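You operate a simulated robot arm through the tools that you are given. There is no shell and no other tool.

You are at the controls of a simulated two-armed robot. One attempt, no reset.

Task
Crank the stuck lift down to FEED and run a stack two high.
Fine: isolator off while you crank; then switch on, reset and start.

Only the result counts: the job must be done as asked and must still hold three seconds after the hand-in. Knocking over, shifting, dropping, spilling or breaking anything else fails it.

Robot
Two 7-joint arms with two-finger parallel grippers on one trunk that stands fixed in place. Base frame: the origin is at the foot of the trunk, x ahead of it, y to its left, z up. Lengths are in m, angles in degrees, forces in N, time in s.
The left shoulder is at [0.071, 0.156, 1.205], the right one opposite. Each reaches about 1.231 m from its shoulder. Payload 3.91 kg a hand.
The TCP of each hand is the grasp point between the finger pads, 0.03 m short of the fingertips. In the tool frame z runs along the fingers and y along their closing line. The gripper opens to 0.11 m. The fingers are 0.02 m wide and 0.01 m thick; the gripper's body (0.048 by 0.112 m) begins 0.055 m behind the TCP.
Orientation is told as [roll, pitch, yaw] about the base's x, y, z axes, in that order, counted from this pose: with the fingers straight down and closing along the base's y, the tool's x points along the base's -x, its y along +y and its z along -z.

Tools
- The arms move only by the tool servo_tool. It takes "left_motion", "right_motion" or both (then of equal length, played together; a hand with none holds still); each is a list of rows, each a list of 3 entries, a list of its own where there are three numbers: the gripper command, from -1 (shut) to 1 (fully open), values between in proportion, then the shift along the tool's x, y, z in m, then the turn, a rotation vector about the tool's x, y, z in degrees. In form: [[jaw, [x, y, z], [rx, ry, rz]], ...]. A call has 1 to 20 rows; each row is the pose to reach, as a shift and turn from the pose commanded when the call began, along the tool's axes at that moment. Each row takes 0.2 s and may step no farther than 0.05 m and 8.6 degrees from the row before; otherwise, or with a gripper value out of range, the whole call is refused. A pose out of reach is approached as far as the arm can. The call stops where the force on the tool passes 40 N (or 10 N more than at its start, if that is more) or the arm is blocked; 0.2 s more then pass. Each finger travels about 0.108 m/s and halts on what it meets, pressing with about 39 N; the grip force reading is that of the motor and also rises with nothing between the fingers. The clock runs only during rows and for 0.2 s after the last one: add rows that repeat a pose to give the fingers time. The reply holds the time, the measured pose of the TCP, the force on the tool along the base axes, the opening and the grip force, in the units named above and with some noise, with the torque about the TCP (base axes, N m) and any sound that the robot's microphone picked up.
- Cameras (640 x 400 px; columns grow to the right, rows downward): "scene" is now at [0.1288, 0.0513, 1.4527]; the picture's right is [0.54, -0.84, -0.00], its down [-0.30, -0.19, -0.93] and it looks along [0.79, 0.50, -0.36] (base axes); focal length 214 px, centre (320, 200). "left" rides on the left gripper at [0.072, -0.017, -0.103] in its tool frame; the picture's right is [0.23, 0.97, 0.00], its down [-0.76, 0.18, -0.62] and it looks along [-0.61, 0.14, 0.78] (tool axes); focal length 222 px, centre (320, 200). "right" rides on the right gripper at [0.072, 0.017, -0.103] in its tool frame; the picture's right is [-0.23, 0.97, 0.00], its down [-0.76, -0.18, -0.62] and it looks along [-0.61, -0.14, 0.78] (tool axes); focal length 222 px, centre (320, 200). There is no depth. A picture from a camera that has moved, and an enlarged one, comes with that camera's place and axes in the base frame and with its lens.
- get_image(camera): a new picture of that camera. The clock stands still meanwhile.
- move_column(by): slides the trunk up (or, below 0, down) by that many m; the arms and the scene camera ride with it, the base frame stays. It gives what a move gives, with no picture.
- aim_head(pan, tilt): turns the head with the scene camera to pan (to the left, within 86 degrees either way) and tilt (down, from -29 to 69), counted from straight ahead of the robot. It gives what a move gives.
- zoom(camera, box): a new picture of the part [left, top, right, bottom] of that camera's present view, enlarged. The clock stands still meanwhile.
- hand_in(): hands the job in; it is judged then, once.

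Nothing tells you positions but the pictures and the camera data. Unless the task says otherwise, let go and move clear before handing in.

The tools are called after "Request:" as name(argument=value, ...) on one line, values as JSON. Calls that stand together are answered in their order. servo_tool: Moves the arms, as the interface text tells. Its arguments: {"type":"object","properties":{"left_motion":{"type":"array","items":{"type":"array"}},"right_motion":{"type":"array","items":{"type":"array"}}},"required":[]} The other tools are called the same way: move_column (by) moves the trunk up or down; aim_head (pan, tilt) turns the head that bears the scene camera; get_image (camera) takes a picture; zoom (camera, box) takes an enlarged picture of a part of a camera's view; hand_in () hands the job in.

At the start:

```text
time_s: 0.0
left_ee_pos: [0.6185, 0.6485, 1.4426]
left_ee_rot: [-0.1, 0.0, 0.0]
left_force: [-0.1, 0.7, -0.6]
left_wrist_torque: [-0.01, -0.02, 0.03]
left_finger_gap: 0.1101
left_gripper_force: 0.1
right_ee_pos: [0.5415, 0.0181, 1.4637]
right_ee_rot: [0.0, 0.0, 0.0]
right_force: [-0.1, 0.6, -0.1]
right_wrist_torque: [-0.02, -0.01, 0.02]
right_finger_gap: 0.11
right_gripper_force: 0.1
trunk travel left (down, up): [-0.65, 0.29]
head pan, tilt (commanded): [32.6, 21.0]
```

scene: 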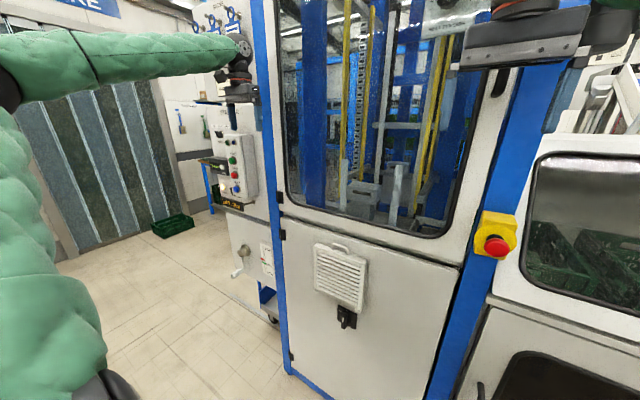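
right: 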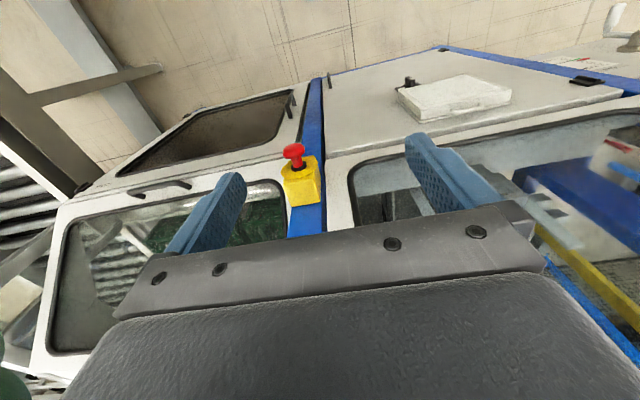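
left: 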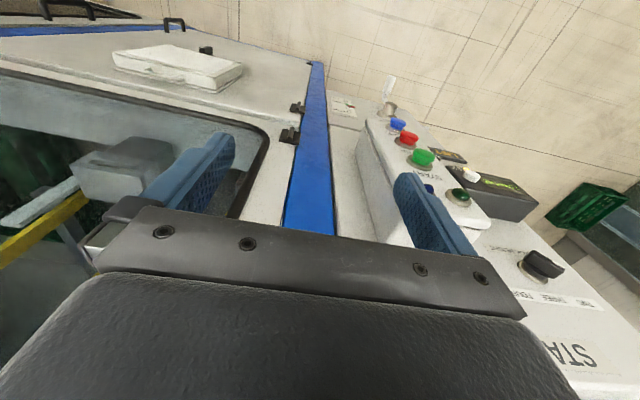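

I see a stacker machine with a window, an emergency stop, a control box with coloured buttons to the left, a crank and an isolator-like black switch. I'll take closer looks before moving.

Request:
zoom(camera="scene", box=[180, 90, 300, 300])

Request:
zoom(camera="scene", box=[280, 0, 520, 240])

Request:
zoom(camera="left", box=[340, 70, 640, 400])

Request:
zoom(camera="scene", box=[280, 220, 520, 400])

```text
1.90 times, centred on (240, 195) of scene
camera zoom: at [0.1288, 0.0513, 1.4527], right [0.54, -0.84, 0.0], down [-0.3, -0.19, -0.93], along [0.79, 0.5, -0.36], focal length 408 px, centre (472, 210)
```

zoom: 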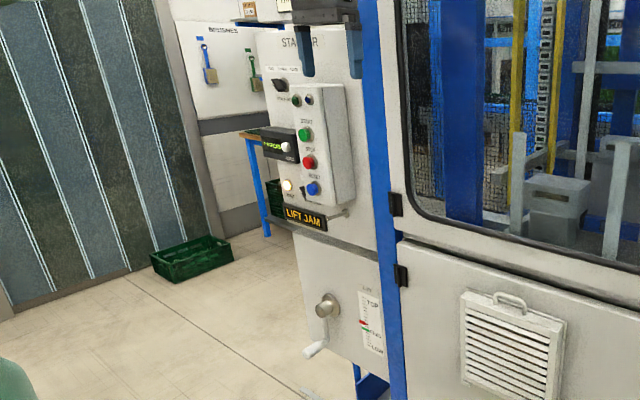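

```text
1.67 times, centred on (400, 120) of scene
camera zoom: at [0.1288, 0.0513, 1.4527], right [0.54, -0.84, 0.0], down [-0.3, -0.19, -0.93], along [0.79, 0.5, -0.36], focal length 358 px, centre (187, 333)
```

zoom: 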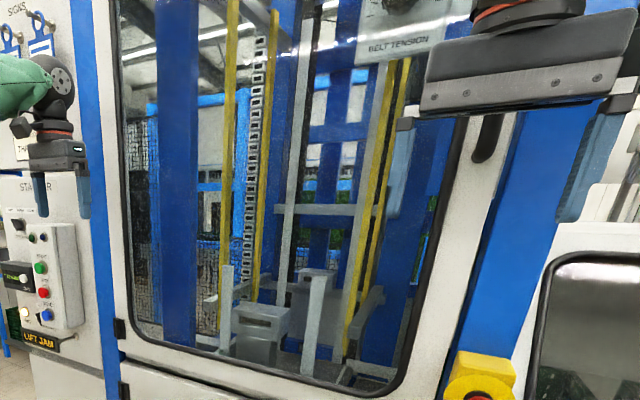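

```text
1.21 times, centred on (490, 235) of left
camera zoom: at [0.5464, 0.632, 1.5474], right [-0.23, 0.97, 0.0], down [0.76, 0.18, 0.62], along [0.61, 0.14, -0.78], focal length 269 px, centre (114, 158)
```

zoom: 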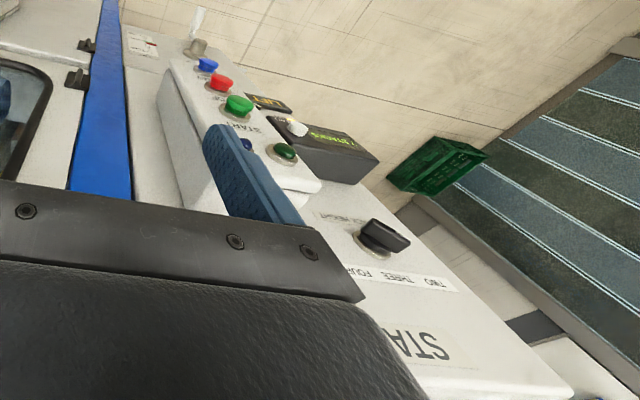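

```text
2.22 times, centred on (400, 310) of scene
camera zoom: at [0.1288, 0.0513, 1.4527], right [0.54, -0.84, 0.0], down [-0.3, -0.19, -0.93], along [0.79, 0.5, -0.36], focal length 477 px, centre (142, -44)
```

zoom: 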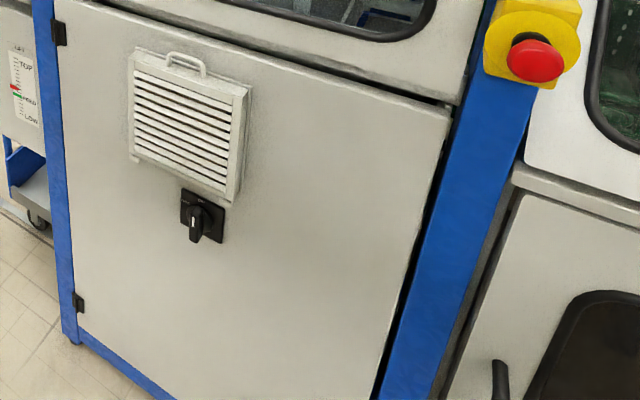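

The isolator seems to sit under the louvred vent on the door; the control box has START, STOP and RESET, with a stack selector above and LIFT JAM showing. I'll zoom in for labels.

Request:
zoom(camera="scene", box=[325, 295, 375, 335])

Request:
zoom(camera="scene", box=[205, 100, 275, 160])

Request:
zoom(camera="scene", box=[205, 150, 275, 220])

Request:
zoom(camera="scene", box=[220, 230, 290, 300])

Request:
zoom(camera="left", box=[500, 220, 640, 380])

Request:
zoom(camera="left", box=[360, 80, 560, 220])

```text
10.00 times, centred on (350, 315) of scene
camera zoom: at [0.1288, 0.0513, 1.4527], right [0.54, -0.84, 0.0], down [-0.3, -0.19, -0.93], along [0.79, 0.5, -0.36], focal length 2145 px, centre (20, -950)
```

zoom: 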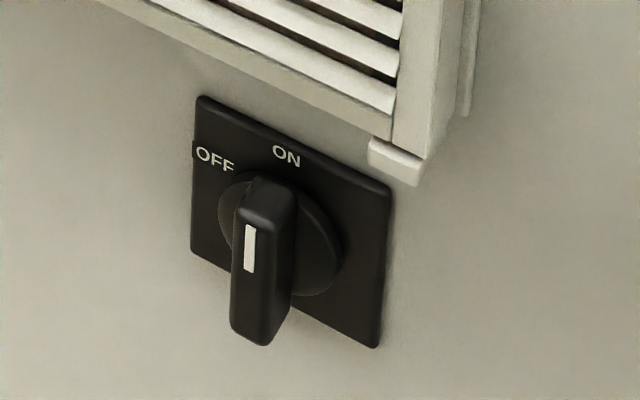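

```text
6.67 times, centred on (240, 130) of scene
camera zoom: at [0.1288, 0.0513, 1.4527], right [0.54, -0.84, 0.0], down [-0.3, -0.19, -0.93], along [0.79, 0.5, -0.36], focal length 1430 px, centre (853, 667)
```

zoom: 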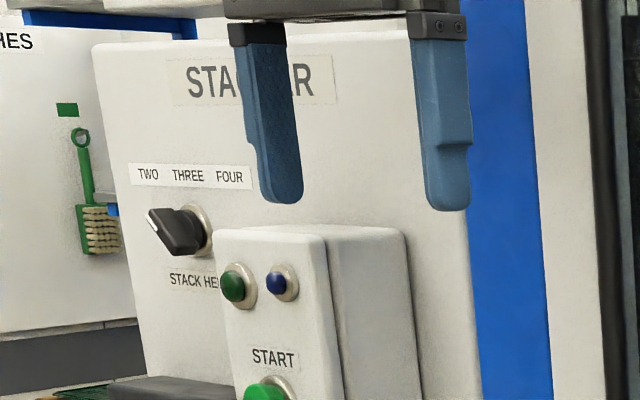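

```text
5.71 times, centred on (240, 185) of scene
camera zoom: at [0.1288, 0.0513, 1.4527], right [0.54, -0.84, 0.0], down [-0.3, -0.19, -0.93], along [0.79, 0.5, -0.36], focal length 1226 px, centre (777, 286)
```

zoom: 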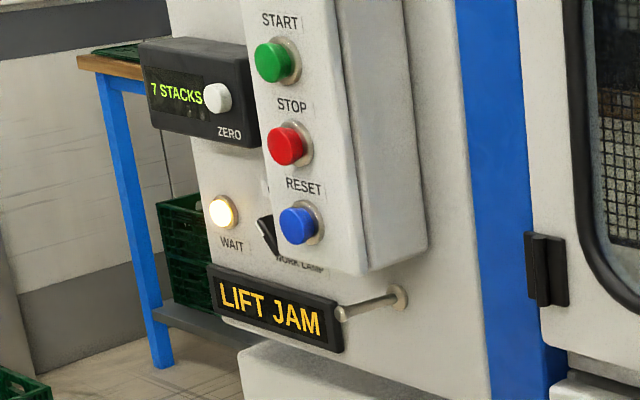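

```text
5.71 times, centred on (255, 265) of scene
camera zoom: at [0.1288, 0.0513, 1.4527], right [0.54, -0.84, 0.0], down [-0.3, -0.19, -0.93], along [0.79, 0.5, -0.36], focal length 1226 px, centre (691, -171)
```

zoom: 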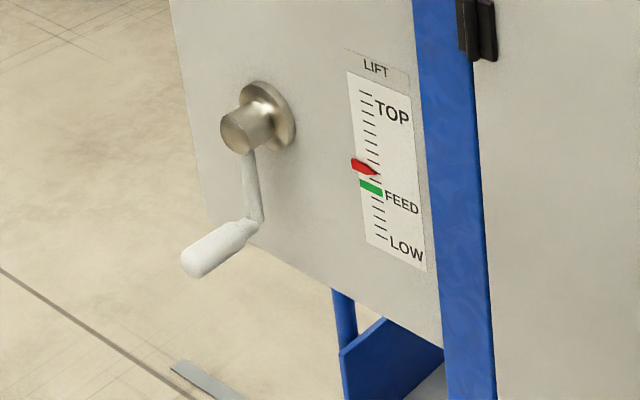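

```text
2.50 times, centred on (570, 300) of left
camera zoom: at [0.5464, 0.632, 1.5474], right [-0.23, 0.97, 0.0], down [0.76, 0.18, 0.62], along [0.61, 0.14, -0.78], focal length 555 px, centre (-305, -50)
```

zoom: 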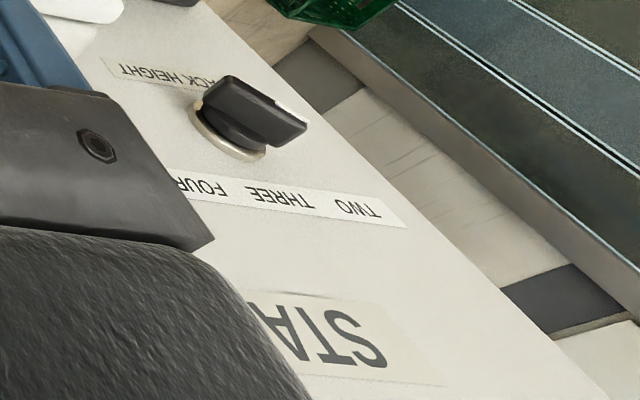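

```text
2.86 times, centred on (460, 150) of left
camera zoom: at [0.5464, 0.632, 1.5474], right [-0.23, 0.97, 0.0], down [0.76, 0.18, 0.62], along [0.61, 0.14, -0.78], focal length 635 px, centre (-80, 343)
```

zoom: 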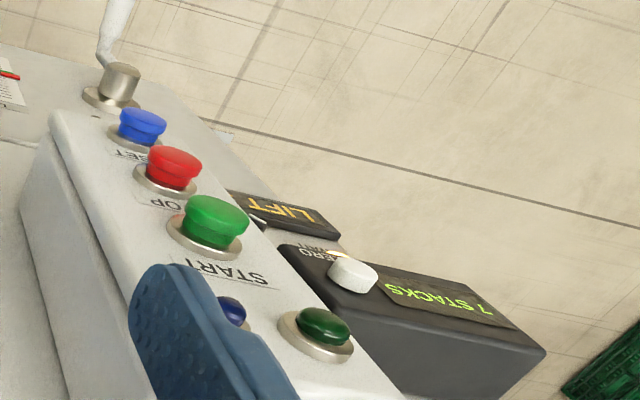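

The e-stop works out at about [0.65, -0.05, 1.2], START at about [0.645, 0.78, 1.295], and the machine front is a plane at x≈0.7. The isolator is at about y 0.29, z 0.77 and the crank at about y 0.82, z 0.86. I'll turn the head toward the control side to read more.

Request:
aim_head(pan=50, tilt=15)

Request:
get_image(camera="scene")

Request:
zoom(camera="scene", box=[240, 40, 400, 140])

Request:
zoom(camera="scene", box=[260, 130, 420, 280])

```text
time_s: 0.8
left_ee_pos: [0.6177, 0.649, 1.4426]
left_ee_rot: [-0.1, 0.0, -0.1]
left_force: [0.1, 0.1, -0.4]
left_wrist_torque: [-0.04, -0.02, -0.02]
left_finger_gap: 0.1101
left_gripper_force: 0.1
right_ee_pos: [0.5421, 0.0187, 1.4641]
right_ee_rot: [0.0, 0.0, 0.1]
right_force: [0.2, -1.1, -0.7]
right_wrist_torque: [0.02, 0.01, 0.02]
right_finger_gap: 0.1101
right_gripper_force: 0.1
trunk travel left (down, up): [-0.65, 0.29]
head pan, tilt (commanded): [50.0, 15.0]
```

```text
taken
camera scene: at [0.1106, 0.0727, 1.4625], right [0.77, -0.64, 0.0], down [-0.17, -0.2, -0.97], along [0.62, 0.74, -0.26], focal length 214 px, centre (320, 200)
```

scene: 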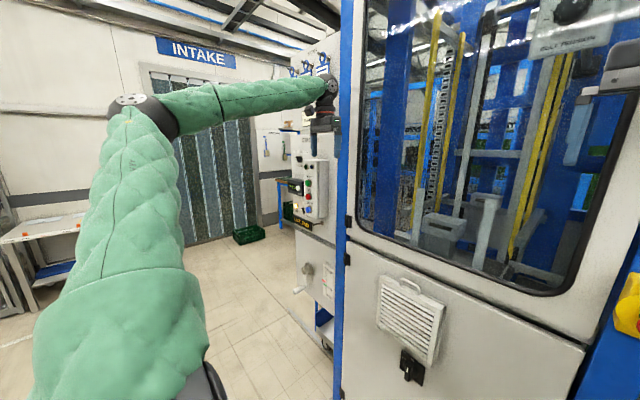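

```text
4.00 times, centred on (320, 90) of scene
camera zoom: at [0.1106, 0.0727, 1.4625], right [0.77, -0.64, 0.0], down [-0.17, -0.2, -0.97], along [0.62, 0.74, -0.26], focal length 858 px, centre (320, 640)
```

zoom: 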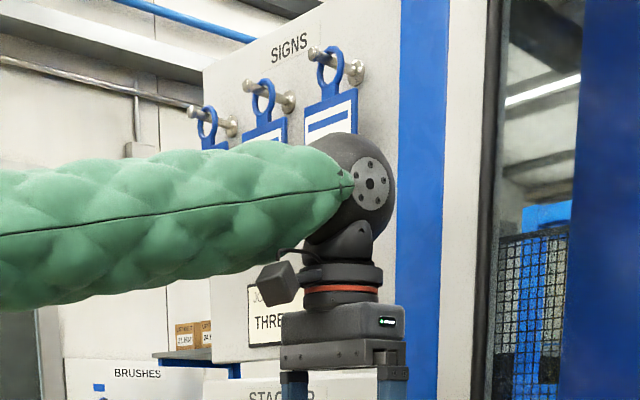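

```text
2.67 times, centred on (340, 205) of scene
camera zoom: at [0.1106, 0.0727, 1.4625], right [0.77, -0.64, 0.0], down [-0.17, -0.2, -0.97], along [0.62, 0.74, -0.26], focal length 572 px, centre (267, 187)
```

zoom: 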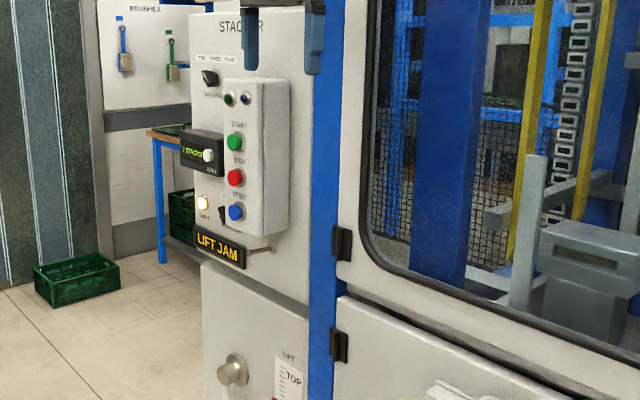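

A card above the selector is hidden behind the left hand, and I want to read it. I'll back the left hand off toward the robot, well clear of the machine.

Request:
servo_tool(left_motion=[[1, [0.045, 0, 0], [0, 0, 0]], [1, [0.09, 0, 0], [0, 0, 0]], [1, [0.135, 0, 0], [0, 0, 0]], [1, [0.18, 0, 0], [0, 0, 0]], [1, [0.2, -0.03, 0], [0, 0, 0]], [1, [0.22, -0.06, 0], [0, 0, 0]]])

Request:
get_image(camera="scene")

Request:
get_image(camera="left")

```text
time_s: 2.2
left_ee_pos: [0.3993, 0.5882, 1.4414]
left_ee_rot: [-0.1, -0.1, 0.0]
left_force: [-1.1, 0.0, 1.2]
left_wrist_torque: [0.0, 0.01, 0.01]
left_finger_gap: 0.1101
left_gripper_force: 0.0
right_ee_pos: [0.5404, 0.0177, 1.4648]
right_ee_rot: [-0.1, 0.0, 0.0]
right_force: [0.6, 0.1, -0.5]
right_wrist_torque: [0.02, -0.01, -0.02]
right_finger_gap: 0.1101
right_gripper_force: 0.0
trunk travel left (down, up): [-0.65, 0.29]
head pan, tilt (commanded): [50.0, 15.0]
```

```text
taken
camera scene: at [0.1093, 0.0725, 1.4626], right [0.77, -0.64, 0.0], down [-0.17, -0.2, -0.97], along [0.62, 0.74, -0.26], focal length 214 px, centre (320, 200)
```

scene: 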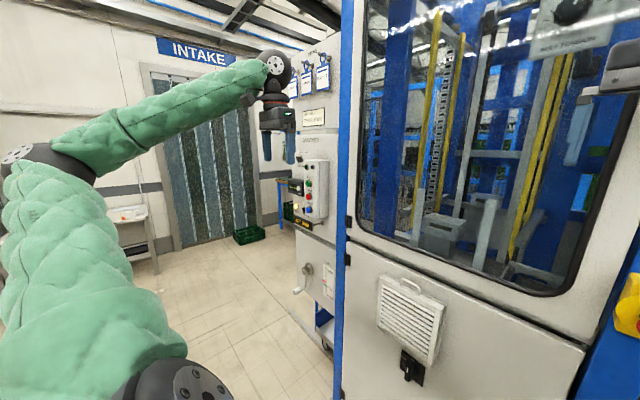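

```text
taken
camera left: at [0.3265, 0.5722, 1.5458], right [-0.23, 0.97, 0.0], down [0.76, 0.18, 0.62], along [0.61, 0.14, -0.78], focal length 222 px, centre (320, 200)
```

left: 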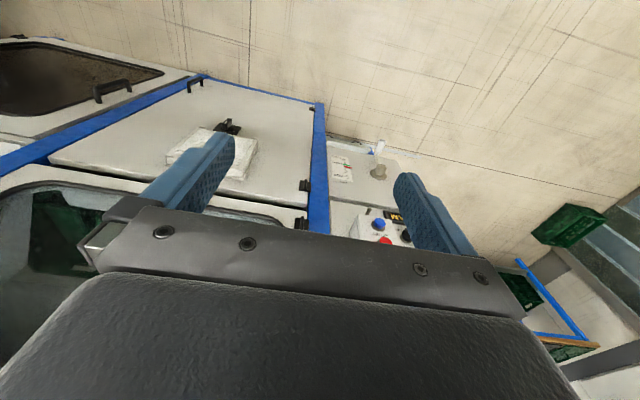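

Request:
zoom(camera="scene", box=[270, 40, 350, 140])

Request:
zoom(camera="scene", box=[280, 130, 350, 180])

Request:
zoom(camera="scene", box=[280, 165, 350, 235])

Request:
zoom(camera="scene", box=[285, 245, 350, 325])

Request:
zoom(camera="scene", box=[395, 330, 435, 390])

```text
4.00 times, centred on (310, 90) of scene
camera zoom: at [0.1093, 0.0725, 1.4626], right [0.77, -0.64, 0.0], down [-0.17, -0.2, -0.97], along [0.62, 0.74, -0.26], focal length 858 px, centre (360, 640)
```

zoom: 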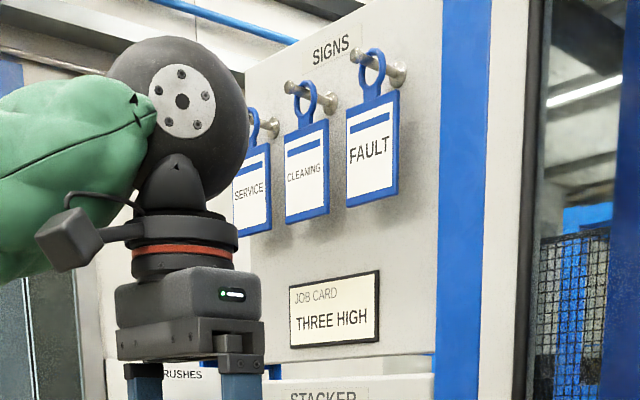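

```text
8.00 times, centred on (315, 155) of scene
camera zoom: at [0.1093, 0.0725, 1.4626], right [0.77, -0.64, 0.0], down [-0.17, -0.2, -0.97], along [0.62, 0.74, -0.26], focal length 1716 px, centre (360, 560)
```

zoom: 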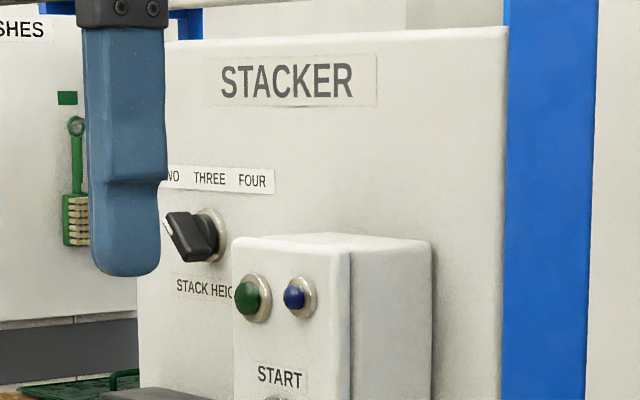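

```text
5.71 times, centred on (315, 200) of scene
camera zoom: at [0.1093, 0.0725, 1.4626], right [0.77, -0.64, 0.0], down [-0.17, -0.2, -0.97], along [0.62, 0.74, -0.26], focal length 1226 px, centre (349, 200)
```

zoom: 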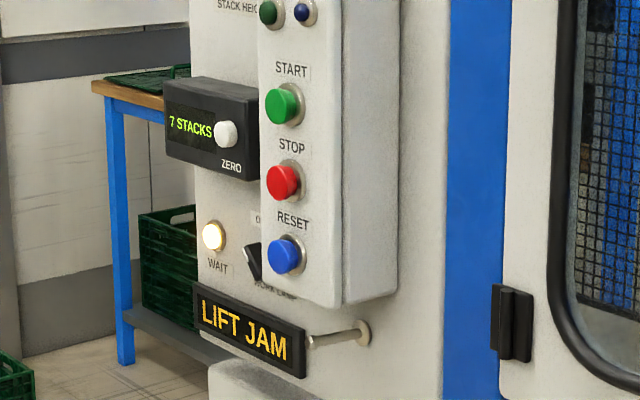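

```text
5.00 times, centred on (318, 285) of scene
camera zoom: at [0.1093, 0.0725, 1.4626], right [0.77, -0.64, 0.0], down [-0.17, -0.2, -0.97], along [0.62, 0.74, -0.26], focal length 1072 px, centre (332, -225)
```

zoom: 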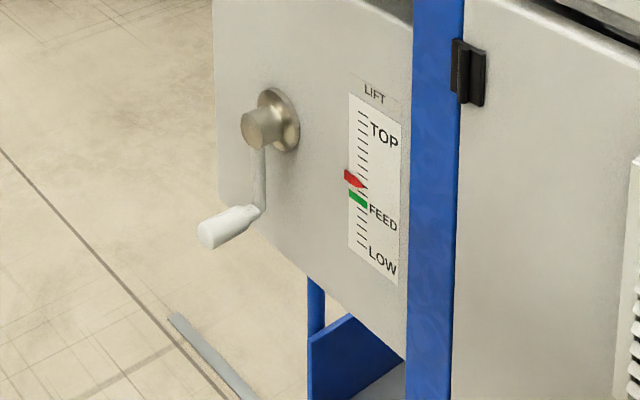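

```text
6.67 times, centred on (415, 360) of scene
camera zoom: at [0.1093, 0.0725, 1.4626], right [0.77, -0.64, 0.0], down [-0.17, -0.2, -0.97], along [0.62, 0.74, -0.26], focal length 1430 px, centre (-313, -867)
```

zoom: 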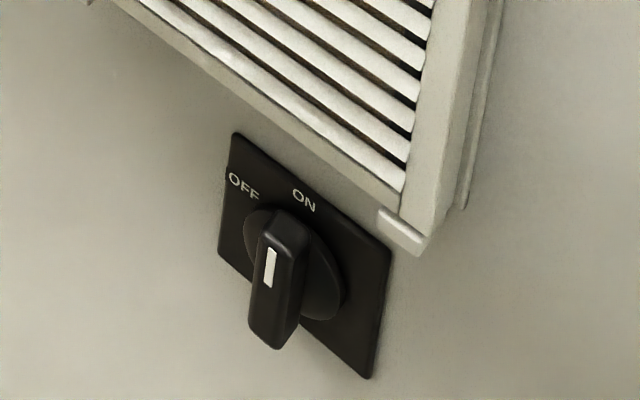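

The job card says THREE HIGH, but you asked for two, so I'll follow the request. My estimates are the isolator handle at [0.69, 0.30, 0.715], crank hub [0.71, 0.91, 0.79], crank handle [0.66, 0.90, 0.695], START [0.645, 0.788, 1.297], RESET [0.644, 0.786, 1.184] and selector [0.71, 0.95, 1.38]. Next I'll pitch both hands to point forward, well back from the machine.

Request:
servo_tool(right_motion=[[1, [0.03, 0, 0], [0, 0, 0]], [1, [0.06, 0, 0], [0, -8, 0]], [1, [0.09, 0, 0], [0, -16, 0]], [1, [0.12, 0, 0], [0, -24, 0]], [1, [0.14, 0, 0], [0, -32, 0]], [1, [0.14, 0, 0], [0, -40, 0]], [1, [0.14, 0, 0], [0, -48, 0]], [1, [0.14, 0, 0], [0, -56, 0]], [1, [0.14, 0, 0], [0, -64, 0]], [1, [0.14, 0, 0], [0, -72, 0]], [1, [0.14, 0, 0], [0, -80, 0]], [1, [0.14, 0, 0], [0, -86, 0]], [1, [0.14, 0, 0], [0, -90, 0]]], left_motion=[[1, [0, 0, 0], [0, 0, 0]], [1, [0, 0, 0], [0, -8, 0]], [1, [0, 0, 0], [0, -16, 0]], [1, [0, 0, 0], [0, -24, 0]], [1, [0, 0, 0], [0, -32, 0]], [1, [0, 0, 0], [0, -40, 0]], [1, [0, 0, 0], [0, -48, 0]], [1, [0, 0, 0], [0, -56, 0]], [1, [0, 0, 0], [0, -64, 0]], [1, [0, 0, 0], [0, -72, 0]], [1, [0, 0, 0], [0, -80, 0]], [1, [0, 0, 0], [0, -86, 0]], [1, [0, 0, 0], [0, -90, 0]]])

Request:
get_image(camera="scene")

Request:
get_image(camera="left")

Request:
get_image(camera="right")

```text
time_s: 5.0
left_ee_pos: [0.3963, 0.5891, 1.4434]
left_ee_rot: [-153.8, -89.9, 153.8]
left_force: [0.1, -0.3, -0.2]
left_wrist_torque: [0.02, 0.01, -0.03]
left_finger_gap: 0.1103
left_gripper_force: 0.0
right_ee_pos: [0.4065, 0.0195, 1.4689]
right_ee_rot: [60.5, -89.3, -61.3]
right_force: [-0.5, 1.0, 0.2]
right_wrist_torque: [-0.03, -0.01, -0.01]
right_finger_gap: 0.11
right_gripper_force: 0.0
trunk travel left (down, up): [-0.65, 0.29]
head pan, tilt (commanded): [50.0, 15.0]
```

```text
taken
camera scene: at [0.1036, 0.0676, 1.4239], right [0.77, -0.64, 0.0], down [-0.4, -0.49, -0.77], along [0.49, 0.6, -0.64], focal length 214 px, centre (320, 200)
```

scene: 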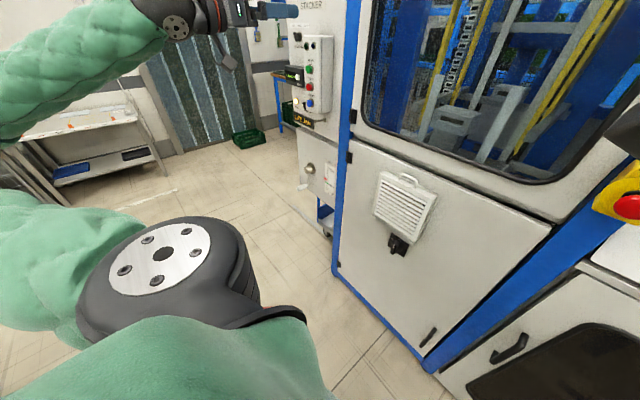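

```text
taken
camera left: at [0.2941, 0.5719, 1.3721], right [0.0, 0.97, -0.23], down [-0.63, 0.18, 0.76], along [0.78, 0.14, 0.61], focal length 222 px, centre (320, 200)
```

left: 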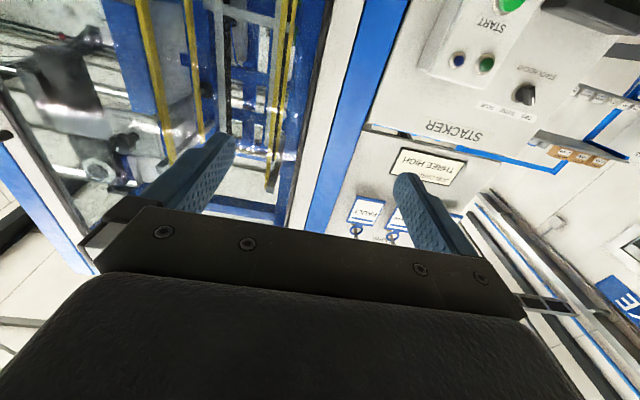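

```text
taken
camera right: at [0.3028, 0.038, 1.3976], right [0.01, 0.97, 0.24], down [-0.62, -0.18, 0.76], along [0.78, -0.16, 0.6], focal length 222 px, centre (320, 200)
```

right: 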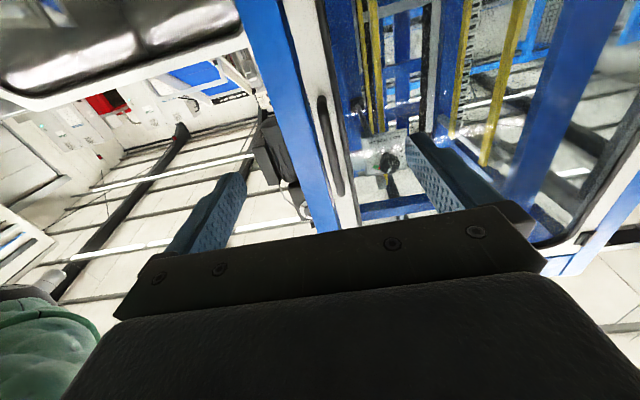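

Both hands now point forward, but the scene camera seems to have tipped down to about 40° tilt. I'll re-aim it and check.

Request:
aim_head(pan=50, tilt=15)

Request:
get_image(camera="scene")

```text
time_s: 5.6
left_ee_pos: [0.3977, 0.5878, 1.4435]
left_ee_rot: [-81.5, -89.8, 81.5]
left_force: [0.2, 0.0, 0.1]
left_wrist_torque: [0.0, 0.0, -0.01]
left_finger_gap: 0.1101
left_gripper_force: 0.1
right_ee_pos: [0.4078, 0.0194, 1.4687]
right_ee_rot: [48.9, -89.5, -49.7]
right_force: [-0.2, -1.1, 0.1]
right_wrist_torque: [-0.04, 0.01, 0.0]
right_finger_gap: 0.1099
right_gripper_force: 0.2
trunk travel left (down, up): [-0.65, 0.29]
head pan, tilt (commanded): [50.0, 15.0]
```

```text
taken
camera scene: at [0.1041, 0.0674, 1.424], right [0.77, -0.63, 0.0], down [-0.4, -0.49, -0.77], along [0.49, 0.6, -0.63], focal length 214 px, centre (320, 200)
```

scene: 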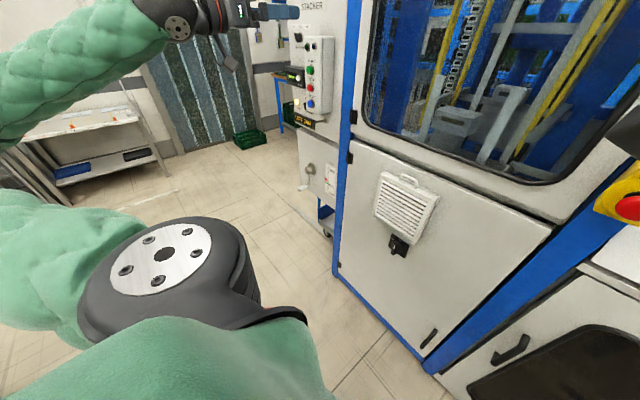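

The head is likely blocked by the right wrist, which sits just in front of it. I'll move the right hand down and to the right to free it.

Request:
servo_tool(right_motion=[[1, [0, -0.04, 0], [0, 0, 0]], [1, [0.0, -0.08, 0], [0, 0, 0]], [1, [0.02, -0.12, 0], [0, 0, 0]], [1, [0.05, -0.15, 0], [0, 0, 0]], [1, [0.09, -0.17, 0], [0, 0, 0]], [1, [0.13, -0.18, 0], [0, 0, 0]], [1, [0.17, -0.19, 0], [0, 0, 0]], [1, [0.21, -0.2, 0], [0, 0, 0]], [1, [0.25, -0.2, 0], [0, 0, 0]], [1, [0.29, -0.2, 0], [0, 0, 0]]])

Request:
aim_head(pan=40, tilt=30)

Request:
get_image(camera="scene")

Request:
get_image(camera="right")

```text
time_s: 7.8
left_ee_pos: [0.3948, 0.5914, 1.4427]
left_ee_rot: [-117.0, -89.8, 116.9]
left_force: [-1.3, 0.6, 0.2]
left_wrist_torque: [-0.01, -0.02, -0.05]
left_finger_gap: 0.1098
left_gripper_force: 0.1
right_ee_pos: [0.6086, -0.0543, 1.1654]
right_ee_rot: [75.8, -88.5, -74.4]
right_force: [4.0, -9.3, -5.1]
right_wrist_torque: [-0.06, -0.45, 0.76]
right_finger_gap: 0.11
right_gripper_force: 0.0
right hand out of reach, approached as far as the arm can: row 1, 2, 3, 4, 5, 6, 7, 8, 9, 10
trunk travel left (down, up): [-0.65, 0.29]
head pan, tilt (commanded): [50.0, 15.0]
```

```text
time_s: 8.6
left_ee_pos: [0.3985, 0.5871, 1.4438]
left_ee_rot: [-30.8, -90.0, 30.8]
left_force: [0.8, -0.3, 0.6]
left_wrist_torque: [0.02, -0.01, 0.05]
left_finger_gap: 0.1099
left_gripper_force: 0.2
right_ee_pos: [0.6102, -0.0581, 1.1635]
right_ee_rot: [72.5, -87.7, -71.1]
right_force: [0.4, 0.1, -0.3]
right_wrist_torque: [0.04, 0.0, 0.01]
right_finger_gap: 0.1103
right_gripper_force: 0.0
trunk travel left (down, up): [-0.65, 0.29]
head pan, tilt (commanded): [40.0, 30.0]
```

```text
taken
camera scene: at [0.1201, 0.0583, 1.4384], right [0.64, -0.77, 0.0], down [-0.38, -0.32, -0.87], along [0.66, 0.56, -0.5], focal length 214 px, centre (320, 200)
```

scene: 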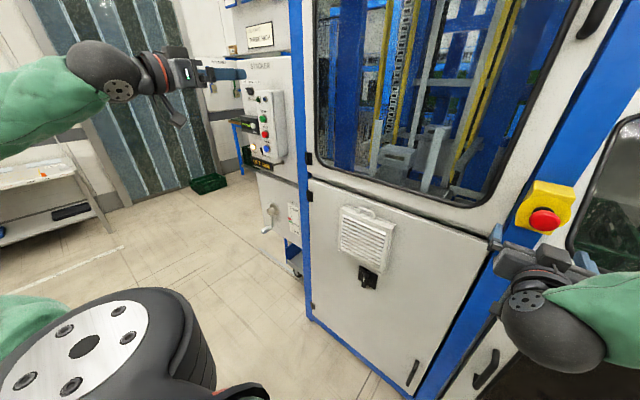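

```text
taken
camera right: at [0.5053, -0.0405, 1.094], right [-0.02, 0.96, 0.27], down [-0.61, -0.22, 0.76], along [0.79, -0.14, 0.59], focal length 222 px, centre (320, 200)
```

right: 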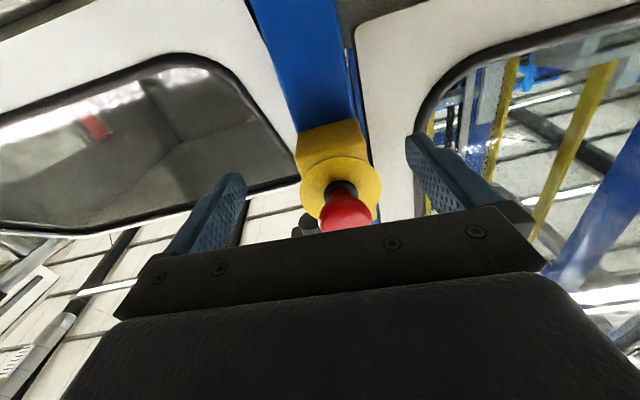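

The right hand drifted forward to [0.61, -0.06, 1.164], just below the e-stop, because the folded pose was out of reach. I'll look closely before moving it again.

Request:
zoom(camera="scene", box=[480, 160, 620, 330])

Request:
zoom(camera="right", box=[260, 100, 460, 260])

Request:
zoom(camera="scene", box=[230, 80, 300, 170])

```text
2.35 times, centred on (550, 245) of scene
camera zoom: at [0.1201, 0.0583, 1.4384], right [0.64, -0.77, 0.0], down [-0.38, -0.32, -0.87], along [0.66, 0.56, -0.5], focal length 505 px, centre (-221, 94)
```

zoom: 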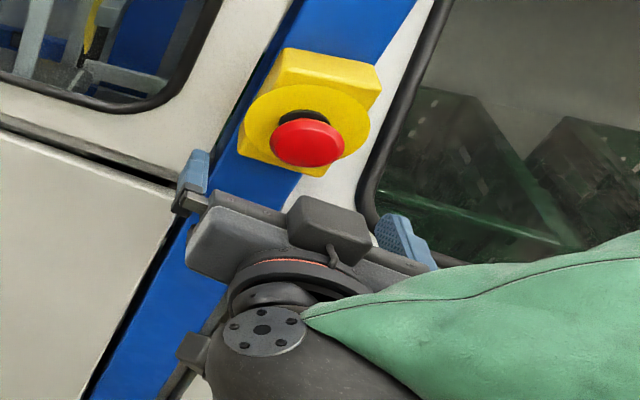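

```text
2.50 times, centred on (360, 180) of right
camera zoom: at [0.5053, -0.0405, 1.094], right [-0.02, 0.96, 0.27], down [-0.61, -0.22, 0.76], along [0.79, -0.14, 0.59], focal length 555 px, centre (220, 250)
```

zoom: 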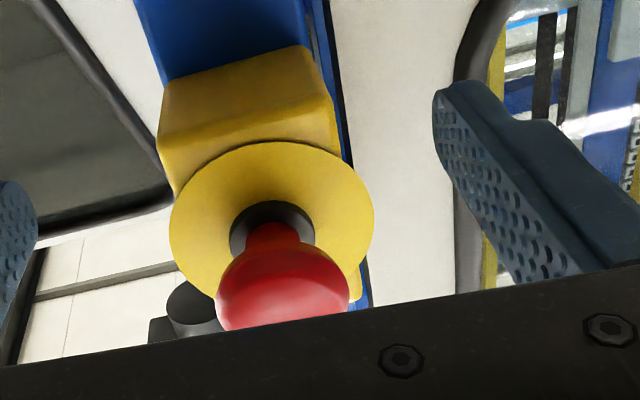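

```text
4.44 times, centred on (265, 125) of scene
camera zoom: at [0.1201, 0.0583, 1.4384], right [0.64, -0.77, 0.0], down [-0.38, -0.32, -0.87], along [0.66, 0.56, -0.5], focal length 953 px, centre (564, 533)
```

zoom: 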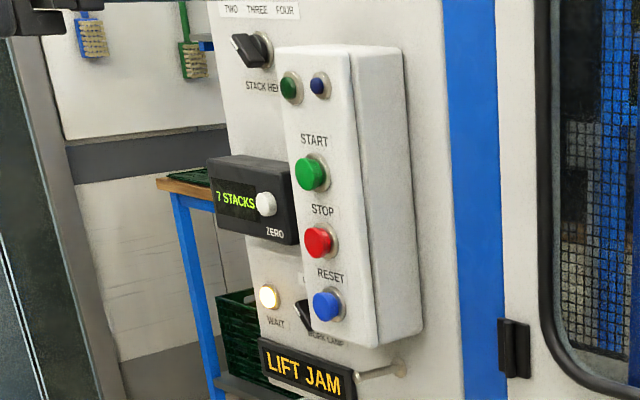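

The e-stop still looks unpressed and LIFT JAM is unchanged. I'll make a small cautious move down with the right hand to see which commanded pose it works from.

Request:
servo_tool(right_motion=[[1, [0.03, 0, 0], [0, 0, 0]]])

```text
time_s: 9.0
left_ee_pos: [0.3986, 0.5921, 1.4414]
left_ee_rot: [-86.0, -89.7, 86.0]
left_force: [0.4, 0.5, 0.6]
left_wrist_torque: [0.0, -0.01, -0.02]
left_finger_gap: 0.1102
left_gripper_force: 0.1
right_ee_pos: [0.6158, -0.074, 1.1299]
right_ee_rot: [-96.8, -89.7, 96.9]
right_force: [-0.7, 0.3, -0.1]
right_wrist_torque: [-0.01, -0.01, -0.03]
right_finger_gap: 0.11
right_gripper_force: 0.0
trunk travel left (down, up): [-0.65, 0.29]
head pan, tilt (commanded): [40.0, 30.0]
```

It moved relative to its actual pose, so control is good. Now I'll take the right hand down to isolator height while backing away from the machine.

Request:
servo_tool(right_motion=[[1, [0.035, 0, -0.005], [0, 0, 0]], [1, [0.07, 0, -0.015], [0, 0, 0]], [1, [0.105, 0.01, -0.03], [0, 0, 0]], [1, [0.14, 0.03, -0.045], [0, 0, 0]], [1, [0.175, 0.06, -0.06], [0, 0, 0]], [1, [0.21, 0.09, -0.075], [0, 0, 0]], [1, [0.245, 0.12, -0.09], [0, 0, 0]], [1, [0.28, 0.15, -0.1], [0, 0, 0]], [1, [0.315, 0.18, -0.11], [0, 0, 0]], [1, [0.35, 0.21, -0.12], [0, 0, 0]]])

Request:
get_image(camera="right")

Request:
get_image(camera="scene")

```text
time_s: 11.2
left_ee_pos: [0.3991, 0.5884, 1.4426]
left_ee_rot: [-48.5, -90.0, 48.5]
left_force: [0.9, 1.1, 0.0]
left_wrist_torque: [0.01, -0.01, -0.02]
left_finger_gap: 0.11
left_gripper_force: 0.1
right_ee_pos: [0.5473, 0.163, 0.8079]
right_ee_rot: [0.6, -87.7, -0.2]
right_force: [0.6, 0.2, 0.2]
right_wrist_torque: [-0.01, 0.01, 0.01]
right_finger_gap: 0.1102
right_gripper_force: 0.0
right hand out of reach, approached as far as the arm can: row 1, 2, 3, 4, 5, 6, 7, 8, 9, 10
trunk travel left (down, up): [-0.65, 0.29]
head pan, tilt (commanded): [40.0, 30.0]
```

```text
taken
camera right: at [0.4402, 0.1793, 0.7398], right [0.0, 0.97, 0.23], down [-0.59, -0.18, 0.79], along [0.81, -0.14, 0.57], focal length 222 px, centre (320, 200)
```

right: 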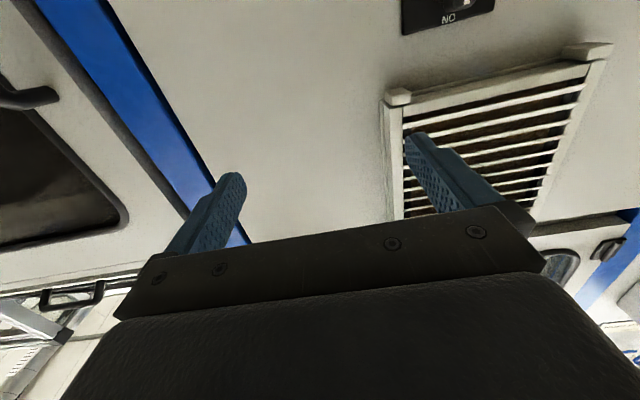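

```text
taken
camera scene: at [0.1206, 0.0593, 1.4384], right [0.64, -0.77, 0.0], down [-0.38, -0.32, -0.87], along [0.66, 0.56, -0.5], focal length 214 px, centre (320, 200)
```

scene: 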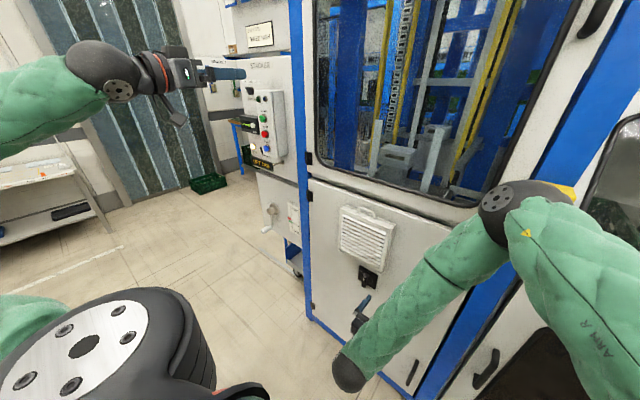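

The right hand is at [0.547, 0.163, 0.808] and its camera shows the isolator just below the vent. I'll move it down and left to a standoff in front of the isolator, checking the elbow against the e-stop.

Request:
servo_tool(right_motion=[[1, [0.03, 0.02, 0.005], [0, 0, 0]], [1, [0.06, 0.04, 0.01], [0, 0, 0]], [1, [0.09, 0.07, 0.015], [0, 0, 0]], [1, [0.095, 0.1, 0.02], [0, 0, 0]], [1, [0.095, 0.137, 0.025], [0, 0, 0]]])

Request:
get_image(camera="right")

Request:
get_image(camera="scene")

```text
time_s: 12.4
left_ee_pos: [0.3972, 0.5885, 1.4433]
left_ee_rot: [-104.1, -89.9, 104.0]
left_force: [-1.0, 0.0, 0.5]
left_wrist_torque: [0.01, -0.03, -0.02]
left_finger_gap: 0.1103
left_gripper_force: 0.1
right_ee_pos: [0.5836, 0.2723, 0.7297]
right_ee_rot: [-5.6, -89.3, 5.0]
right_force: [0.1, 0.0, -0.8]
right_wrist_torque: [-0.03, -0.02, 0.01]
right_finger_gap: 0.11
right_gripper_force: 0.0
right hand out of reach, approached as far as the arm can: row 1, 2, 4, 5
trunk travel left (down, up): [-0.65, 0.29]
head pan, tilt (commanded): [40.0, 30.0]
```

```text
taken
camera right: at [0.4787, 0.291, 0.6597], right [0.01, 0.97, 0.23], down [-0.62, -0.17, 0.77], along [0.79, -0.15, 0.6], focal length 222 px, centre (320, 200)
```

right: 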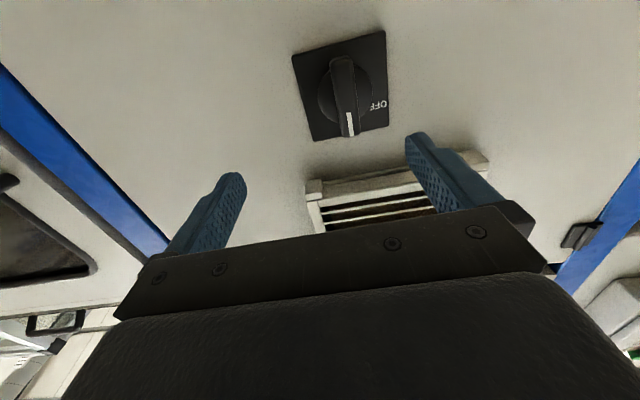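

```text
taken
camera scene: at [0.1186, 0.0599, 1.4383], right [0.64, -0.77, 0.0], down [-0.38, -0.32, -0.87], along [0.66, 0.56, -0.5], focal length 214 px, centre (320, 200)
```

scene: 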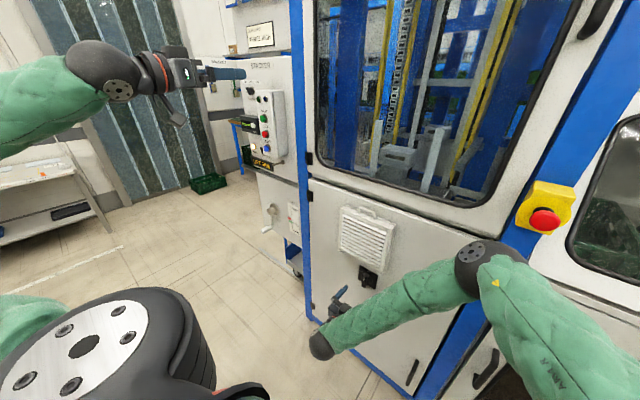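

The isolator handle points straight up (ON), and OFF sits about 55–60° to the left. The axis is about y 0.2995, z 0.711, with the plate at x≈0.715. I'll line the right hand up with it at standoff.

Request:
servo_tool(right_motion=[[1, [0.01, 0.015, 0.018], [0, 0, 0]], [1, [0.0187, 0.0272, 0.036], [0, 0, 0]]])

Request:
get_image(camera="right")

```text
time_s: 13.0
left_ee_pos: [0.398, 0.5892, 1.4423]
left_ee_rot: [-88.5, -89.9, 88.5]
left_force: [1.1, 0.7, 0.4]
left_wrist_torque: [0.03, 0.01, 0.03]
left_finger_gap: 0.1101
left_gripper_force: 0.1
right_ee_pos: [0.6249, 0.2807, 0.724]
right_ee_rot: [-3.6, -89.3, 3.2]
right_force: [-0.1, -0.1, 0.2]
right_wrist_torque: [0.0, 0.02, 0.01]
right_finger_gap: 0.1102
right_gripper_force: 0.1
right hand out of reach, approached as far as the arm can: row 1, 2
trunk travel left (down, up): [-0.65, 0.29]
head pan, tilt (commanded): [40.0, 30.0]
```

```text
taken
camera right: at [0.5209, 0.2978, 0.653], right [0.01, 0.97, 0.23], down [-0.62, -0.17, 0.77], along [0.79, -0.15, 0.6], focal length 222 px, centre (320, 200)
```

right: 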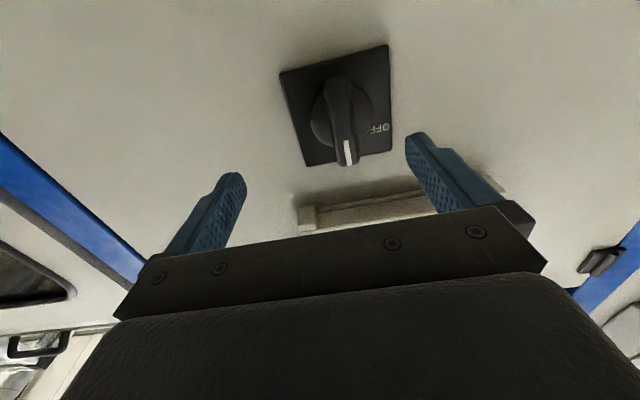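

The right arm can't quite reach y 0.30, z 0.711 from this shoulder height. I'll lower the trunk 0.2 m, which also suits the low crank, then retry.

Request:
move_column(by=-0.2)

Request:
get_image(camera="scene")

```text
time_s: 15.1
left_ee_pos: [0.3985, 0.588, 1.2442]
left_ee_rot: [-86.4, -89.9, 86.5]
left_force: [0.2, -0.5, -0.7]
left_wrist_torque: [0.01, -0.03, -0.01]
left_finger_gap: 0.1099
left_gripper_force: 0.1
right_ee_pos: [0.6255, 0.2798, 0.5238]
right_ee_rot: [-1.1, -89.3, 0.7]
right_force: [-0.5, -1.1, -0.6]
right_wrist_torque: [-0.05, 0.0, -0.01]
right_finger_gap: 0.1099
right_gripper_force: 0.0
trunk travel left (down, up): [-0.45, 0.49]
head pan, tilt (commanded): [40.0, 30.0]
```

```text
taken
camera scene: at [0.1193, 0.0594, 1.2384], right [0.64, -0.77, 0.0], down [-0.38, -0.32, -0.87], along [0.66, 0.56, -0.5], focal length 214 px, centre (320, 200)
```

scene: 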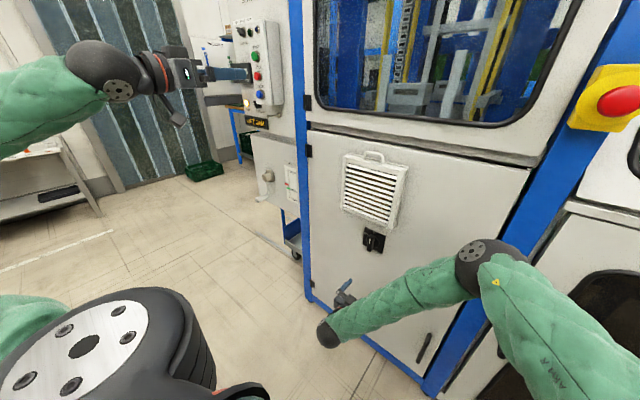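

Now I'll raise the right hand back to isolator height with the lower shoulder.

Request:
servo_tool(right_motion=[[1, [-0.03, 0, -0.01], [0, 0, 0]], [1, [-0.06, 0.005, -0.02], [0, 0, 0]], [1, [-0.1, 0.01, -0.02], [0, 0, 0]], [1, [-0.14, 0.015, -0.02], [0, 0, 0]], [1, [-0.17, 0.018, -0.02], [0, 0, 0]], [1, [-0.187, 0.0197, -0.02], [0, 0, 0]]])

Request:
get_image(camera="scene")

Request:
get_image(camera="right")

```text
time_s: 16.5
left_ee_pos: [0.3976, 0.5886, 1.2437]
left_ee_rot: [-88.7, -89.9, 88.7]
left_force: [-0.4, 0.2, 0.0]
left_wrist_torque: [-0.01, 0.0, -0.02]
left_finger_gap: 0.1102
left_gripper_force: 0.1
right_ee_pos: [0.608, 0.3005, 0.7124]
right_ee_rot: [-4.4, -89.5, 3.8]
right_force: [0.1, 0.3, 0.0]
right_wrist_torque: [-0.01, 0.0, 0.01]
right_finger_gap: 0.1097
right_gripper_force: 0.1
trunk travel left (down, up): [-0.45, 0.49]
head pan, tilt (commanded): [40.0, 30.0]
```

```text
taken
camera scene: at [0.1192, 0.0595, 1.2383], right [0.64, -0.77, 0.0], down [-0.38, -0.32, -0.87], along [0.66, 0.56, -0.5], focal length 214 px, centre (320, 200)
```

scene: 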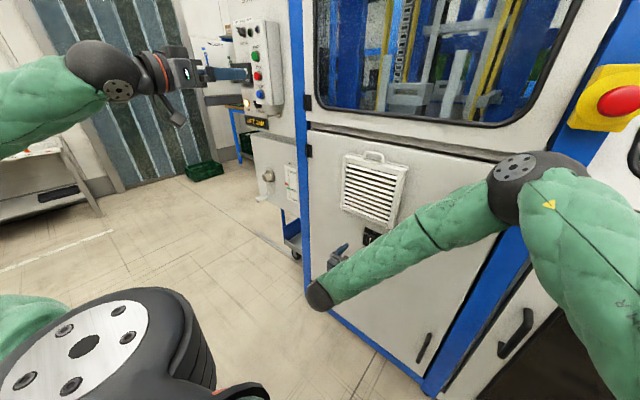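

```text
taken
camera right: at [0.5031, 0.3183, 0.6412], right [0.01, 0.97, 0.23], down [-0.62, -0.17, 0.77], along [0.79, -0.15, 0.6], focal length 222 px, centre (320, 200)
```

right: 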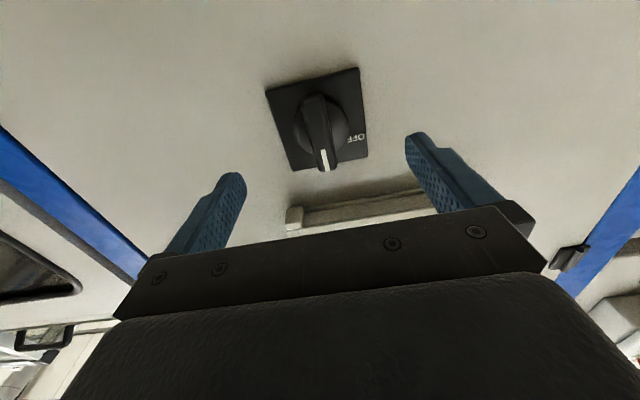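

The hand is aligned with the isolator axis. I'll advance so the fingertips straddle the handle, then close on it.

Request:
servo_tool(right_motion=[[1, [0, 0, 0.018], [0, 0, 0]], [1, [0, 0, 0.036], [0, 0, 0]], [1, [0, 0, 0.054], [0, 0, 0]], [1, [0, 0, 0.066], [0, 0, 0]], [1, [0, 0, 0.066], [0, 0, 0]]])

Request:
get_image(camera="right")

Request:
get_image(camera="scene")

```text
time_s: 17.7
left_ee_pos: [0.3985, 0.5887, 1.2434]
left_ee_rot: [-81.8, -89.9, 81.8]
left_force: [0.9, -0.3, -0.3]
left_wrist_torque: [0.0, 0.0, -0.01]
left_finger_gap: 0.11
left_gripper_force: 0.1
right_ee_pos: [0.6734, 0.3, 0.7108]
right_ee_rot: [-1.1, -89.4, 0.7]
right_force: [-0.5, 0.9, -0.2]
right_wrist_torque: [0.01, -0.04, 0.02]
right_finger_gap: 0.1102
right_gripper_force: 0.1
trunk travel left (down, up): [-0.45, 0.49]
head pan, tilt (commanded): [40.0, 30.0]
```

```text
taken
camera right: at [0.5693, 0.317, 0.6396], right [0.01, 0.97, 0.23], down [-0.62, -0.17, 0.77], along [0.79, -0.15, 0.6], focal length 222 px, centre (320, 200)
```

right: 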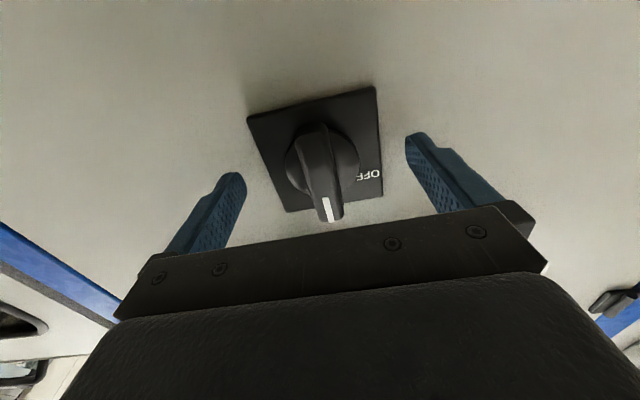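

```text
taken
camera scene: at [0.1194, 0.0595, 1.2383], right [0.64, -0.77, 0.0], down [-0.38, -0.32, -0.87], along [0.66, 0.56, -0.5], focal length 214 px, centre (320, 200)
```

scene: 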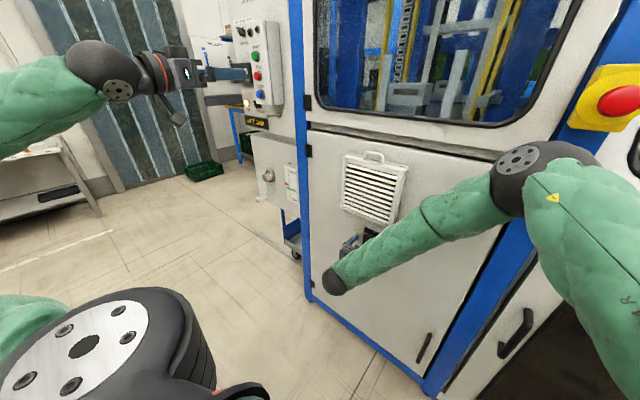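

Handle front is about 14 mm beyond the TCP, so the fingertips overlap it by about 15 mm. Closing on it now.

Request:
servo_tool(right_motion=[[0.4, [0, 0, 0.002], [0, 0, 0]], [-0.2, [0, 0, 0.002], [0, 0, 0]], [-1, [0, 0, 0.002], [0, 0, 0]], [-1, [0, 0, 0.002], [0, 0, 0]], [-1, [0, 0, 0.002], [0, 0, 0]]])

Request:
get_image(camera="right")

```text
time_s: 18.9
left_ee_pos: [0.3981, 0.5873, 1.2436]
left_ee_rot: [-82.8, -89.9, 82.9]
left_force: [-0.3, 0.7, 0.3]
left_wrist_torque: [0.0, 0.01, 0.02]
left_finger_gap: 0.11
left_gripper_force: 0.1
right_ee_pos: [0.6747, 0.2996, 0.7114]
right_ee_rot: [-2.2, -89.4, 1.8]
right_force: [1.1, 7.1, 1.4]
right_wrist_torque: [-0.03, 0.43, 0.33]
right_finger_gap: 0.0503
right_gripper_force: 45.3
trunk travel left (down, up): [-0.45, 0.49]
head pan, tilt (commanded): [40.0, 30.0]
```

```text
taken
camera right: at [0.5706, 0.3175, 0.6397], right [0.01, 0.97, 0.23], down [-0.62, -0.17, 0.77], along [0.79, -0.15, 0.6], focal length 222 px, centre (320, 200)
```

right: 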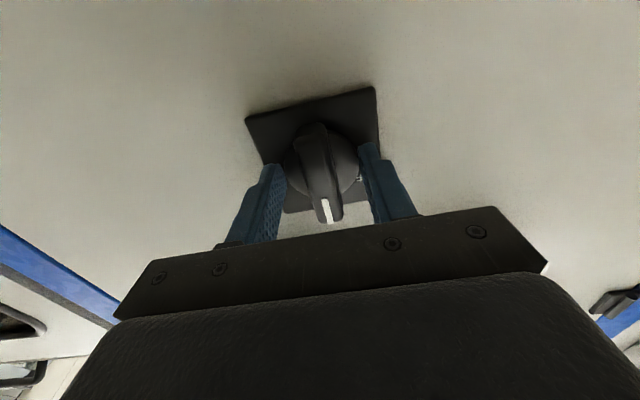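

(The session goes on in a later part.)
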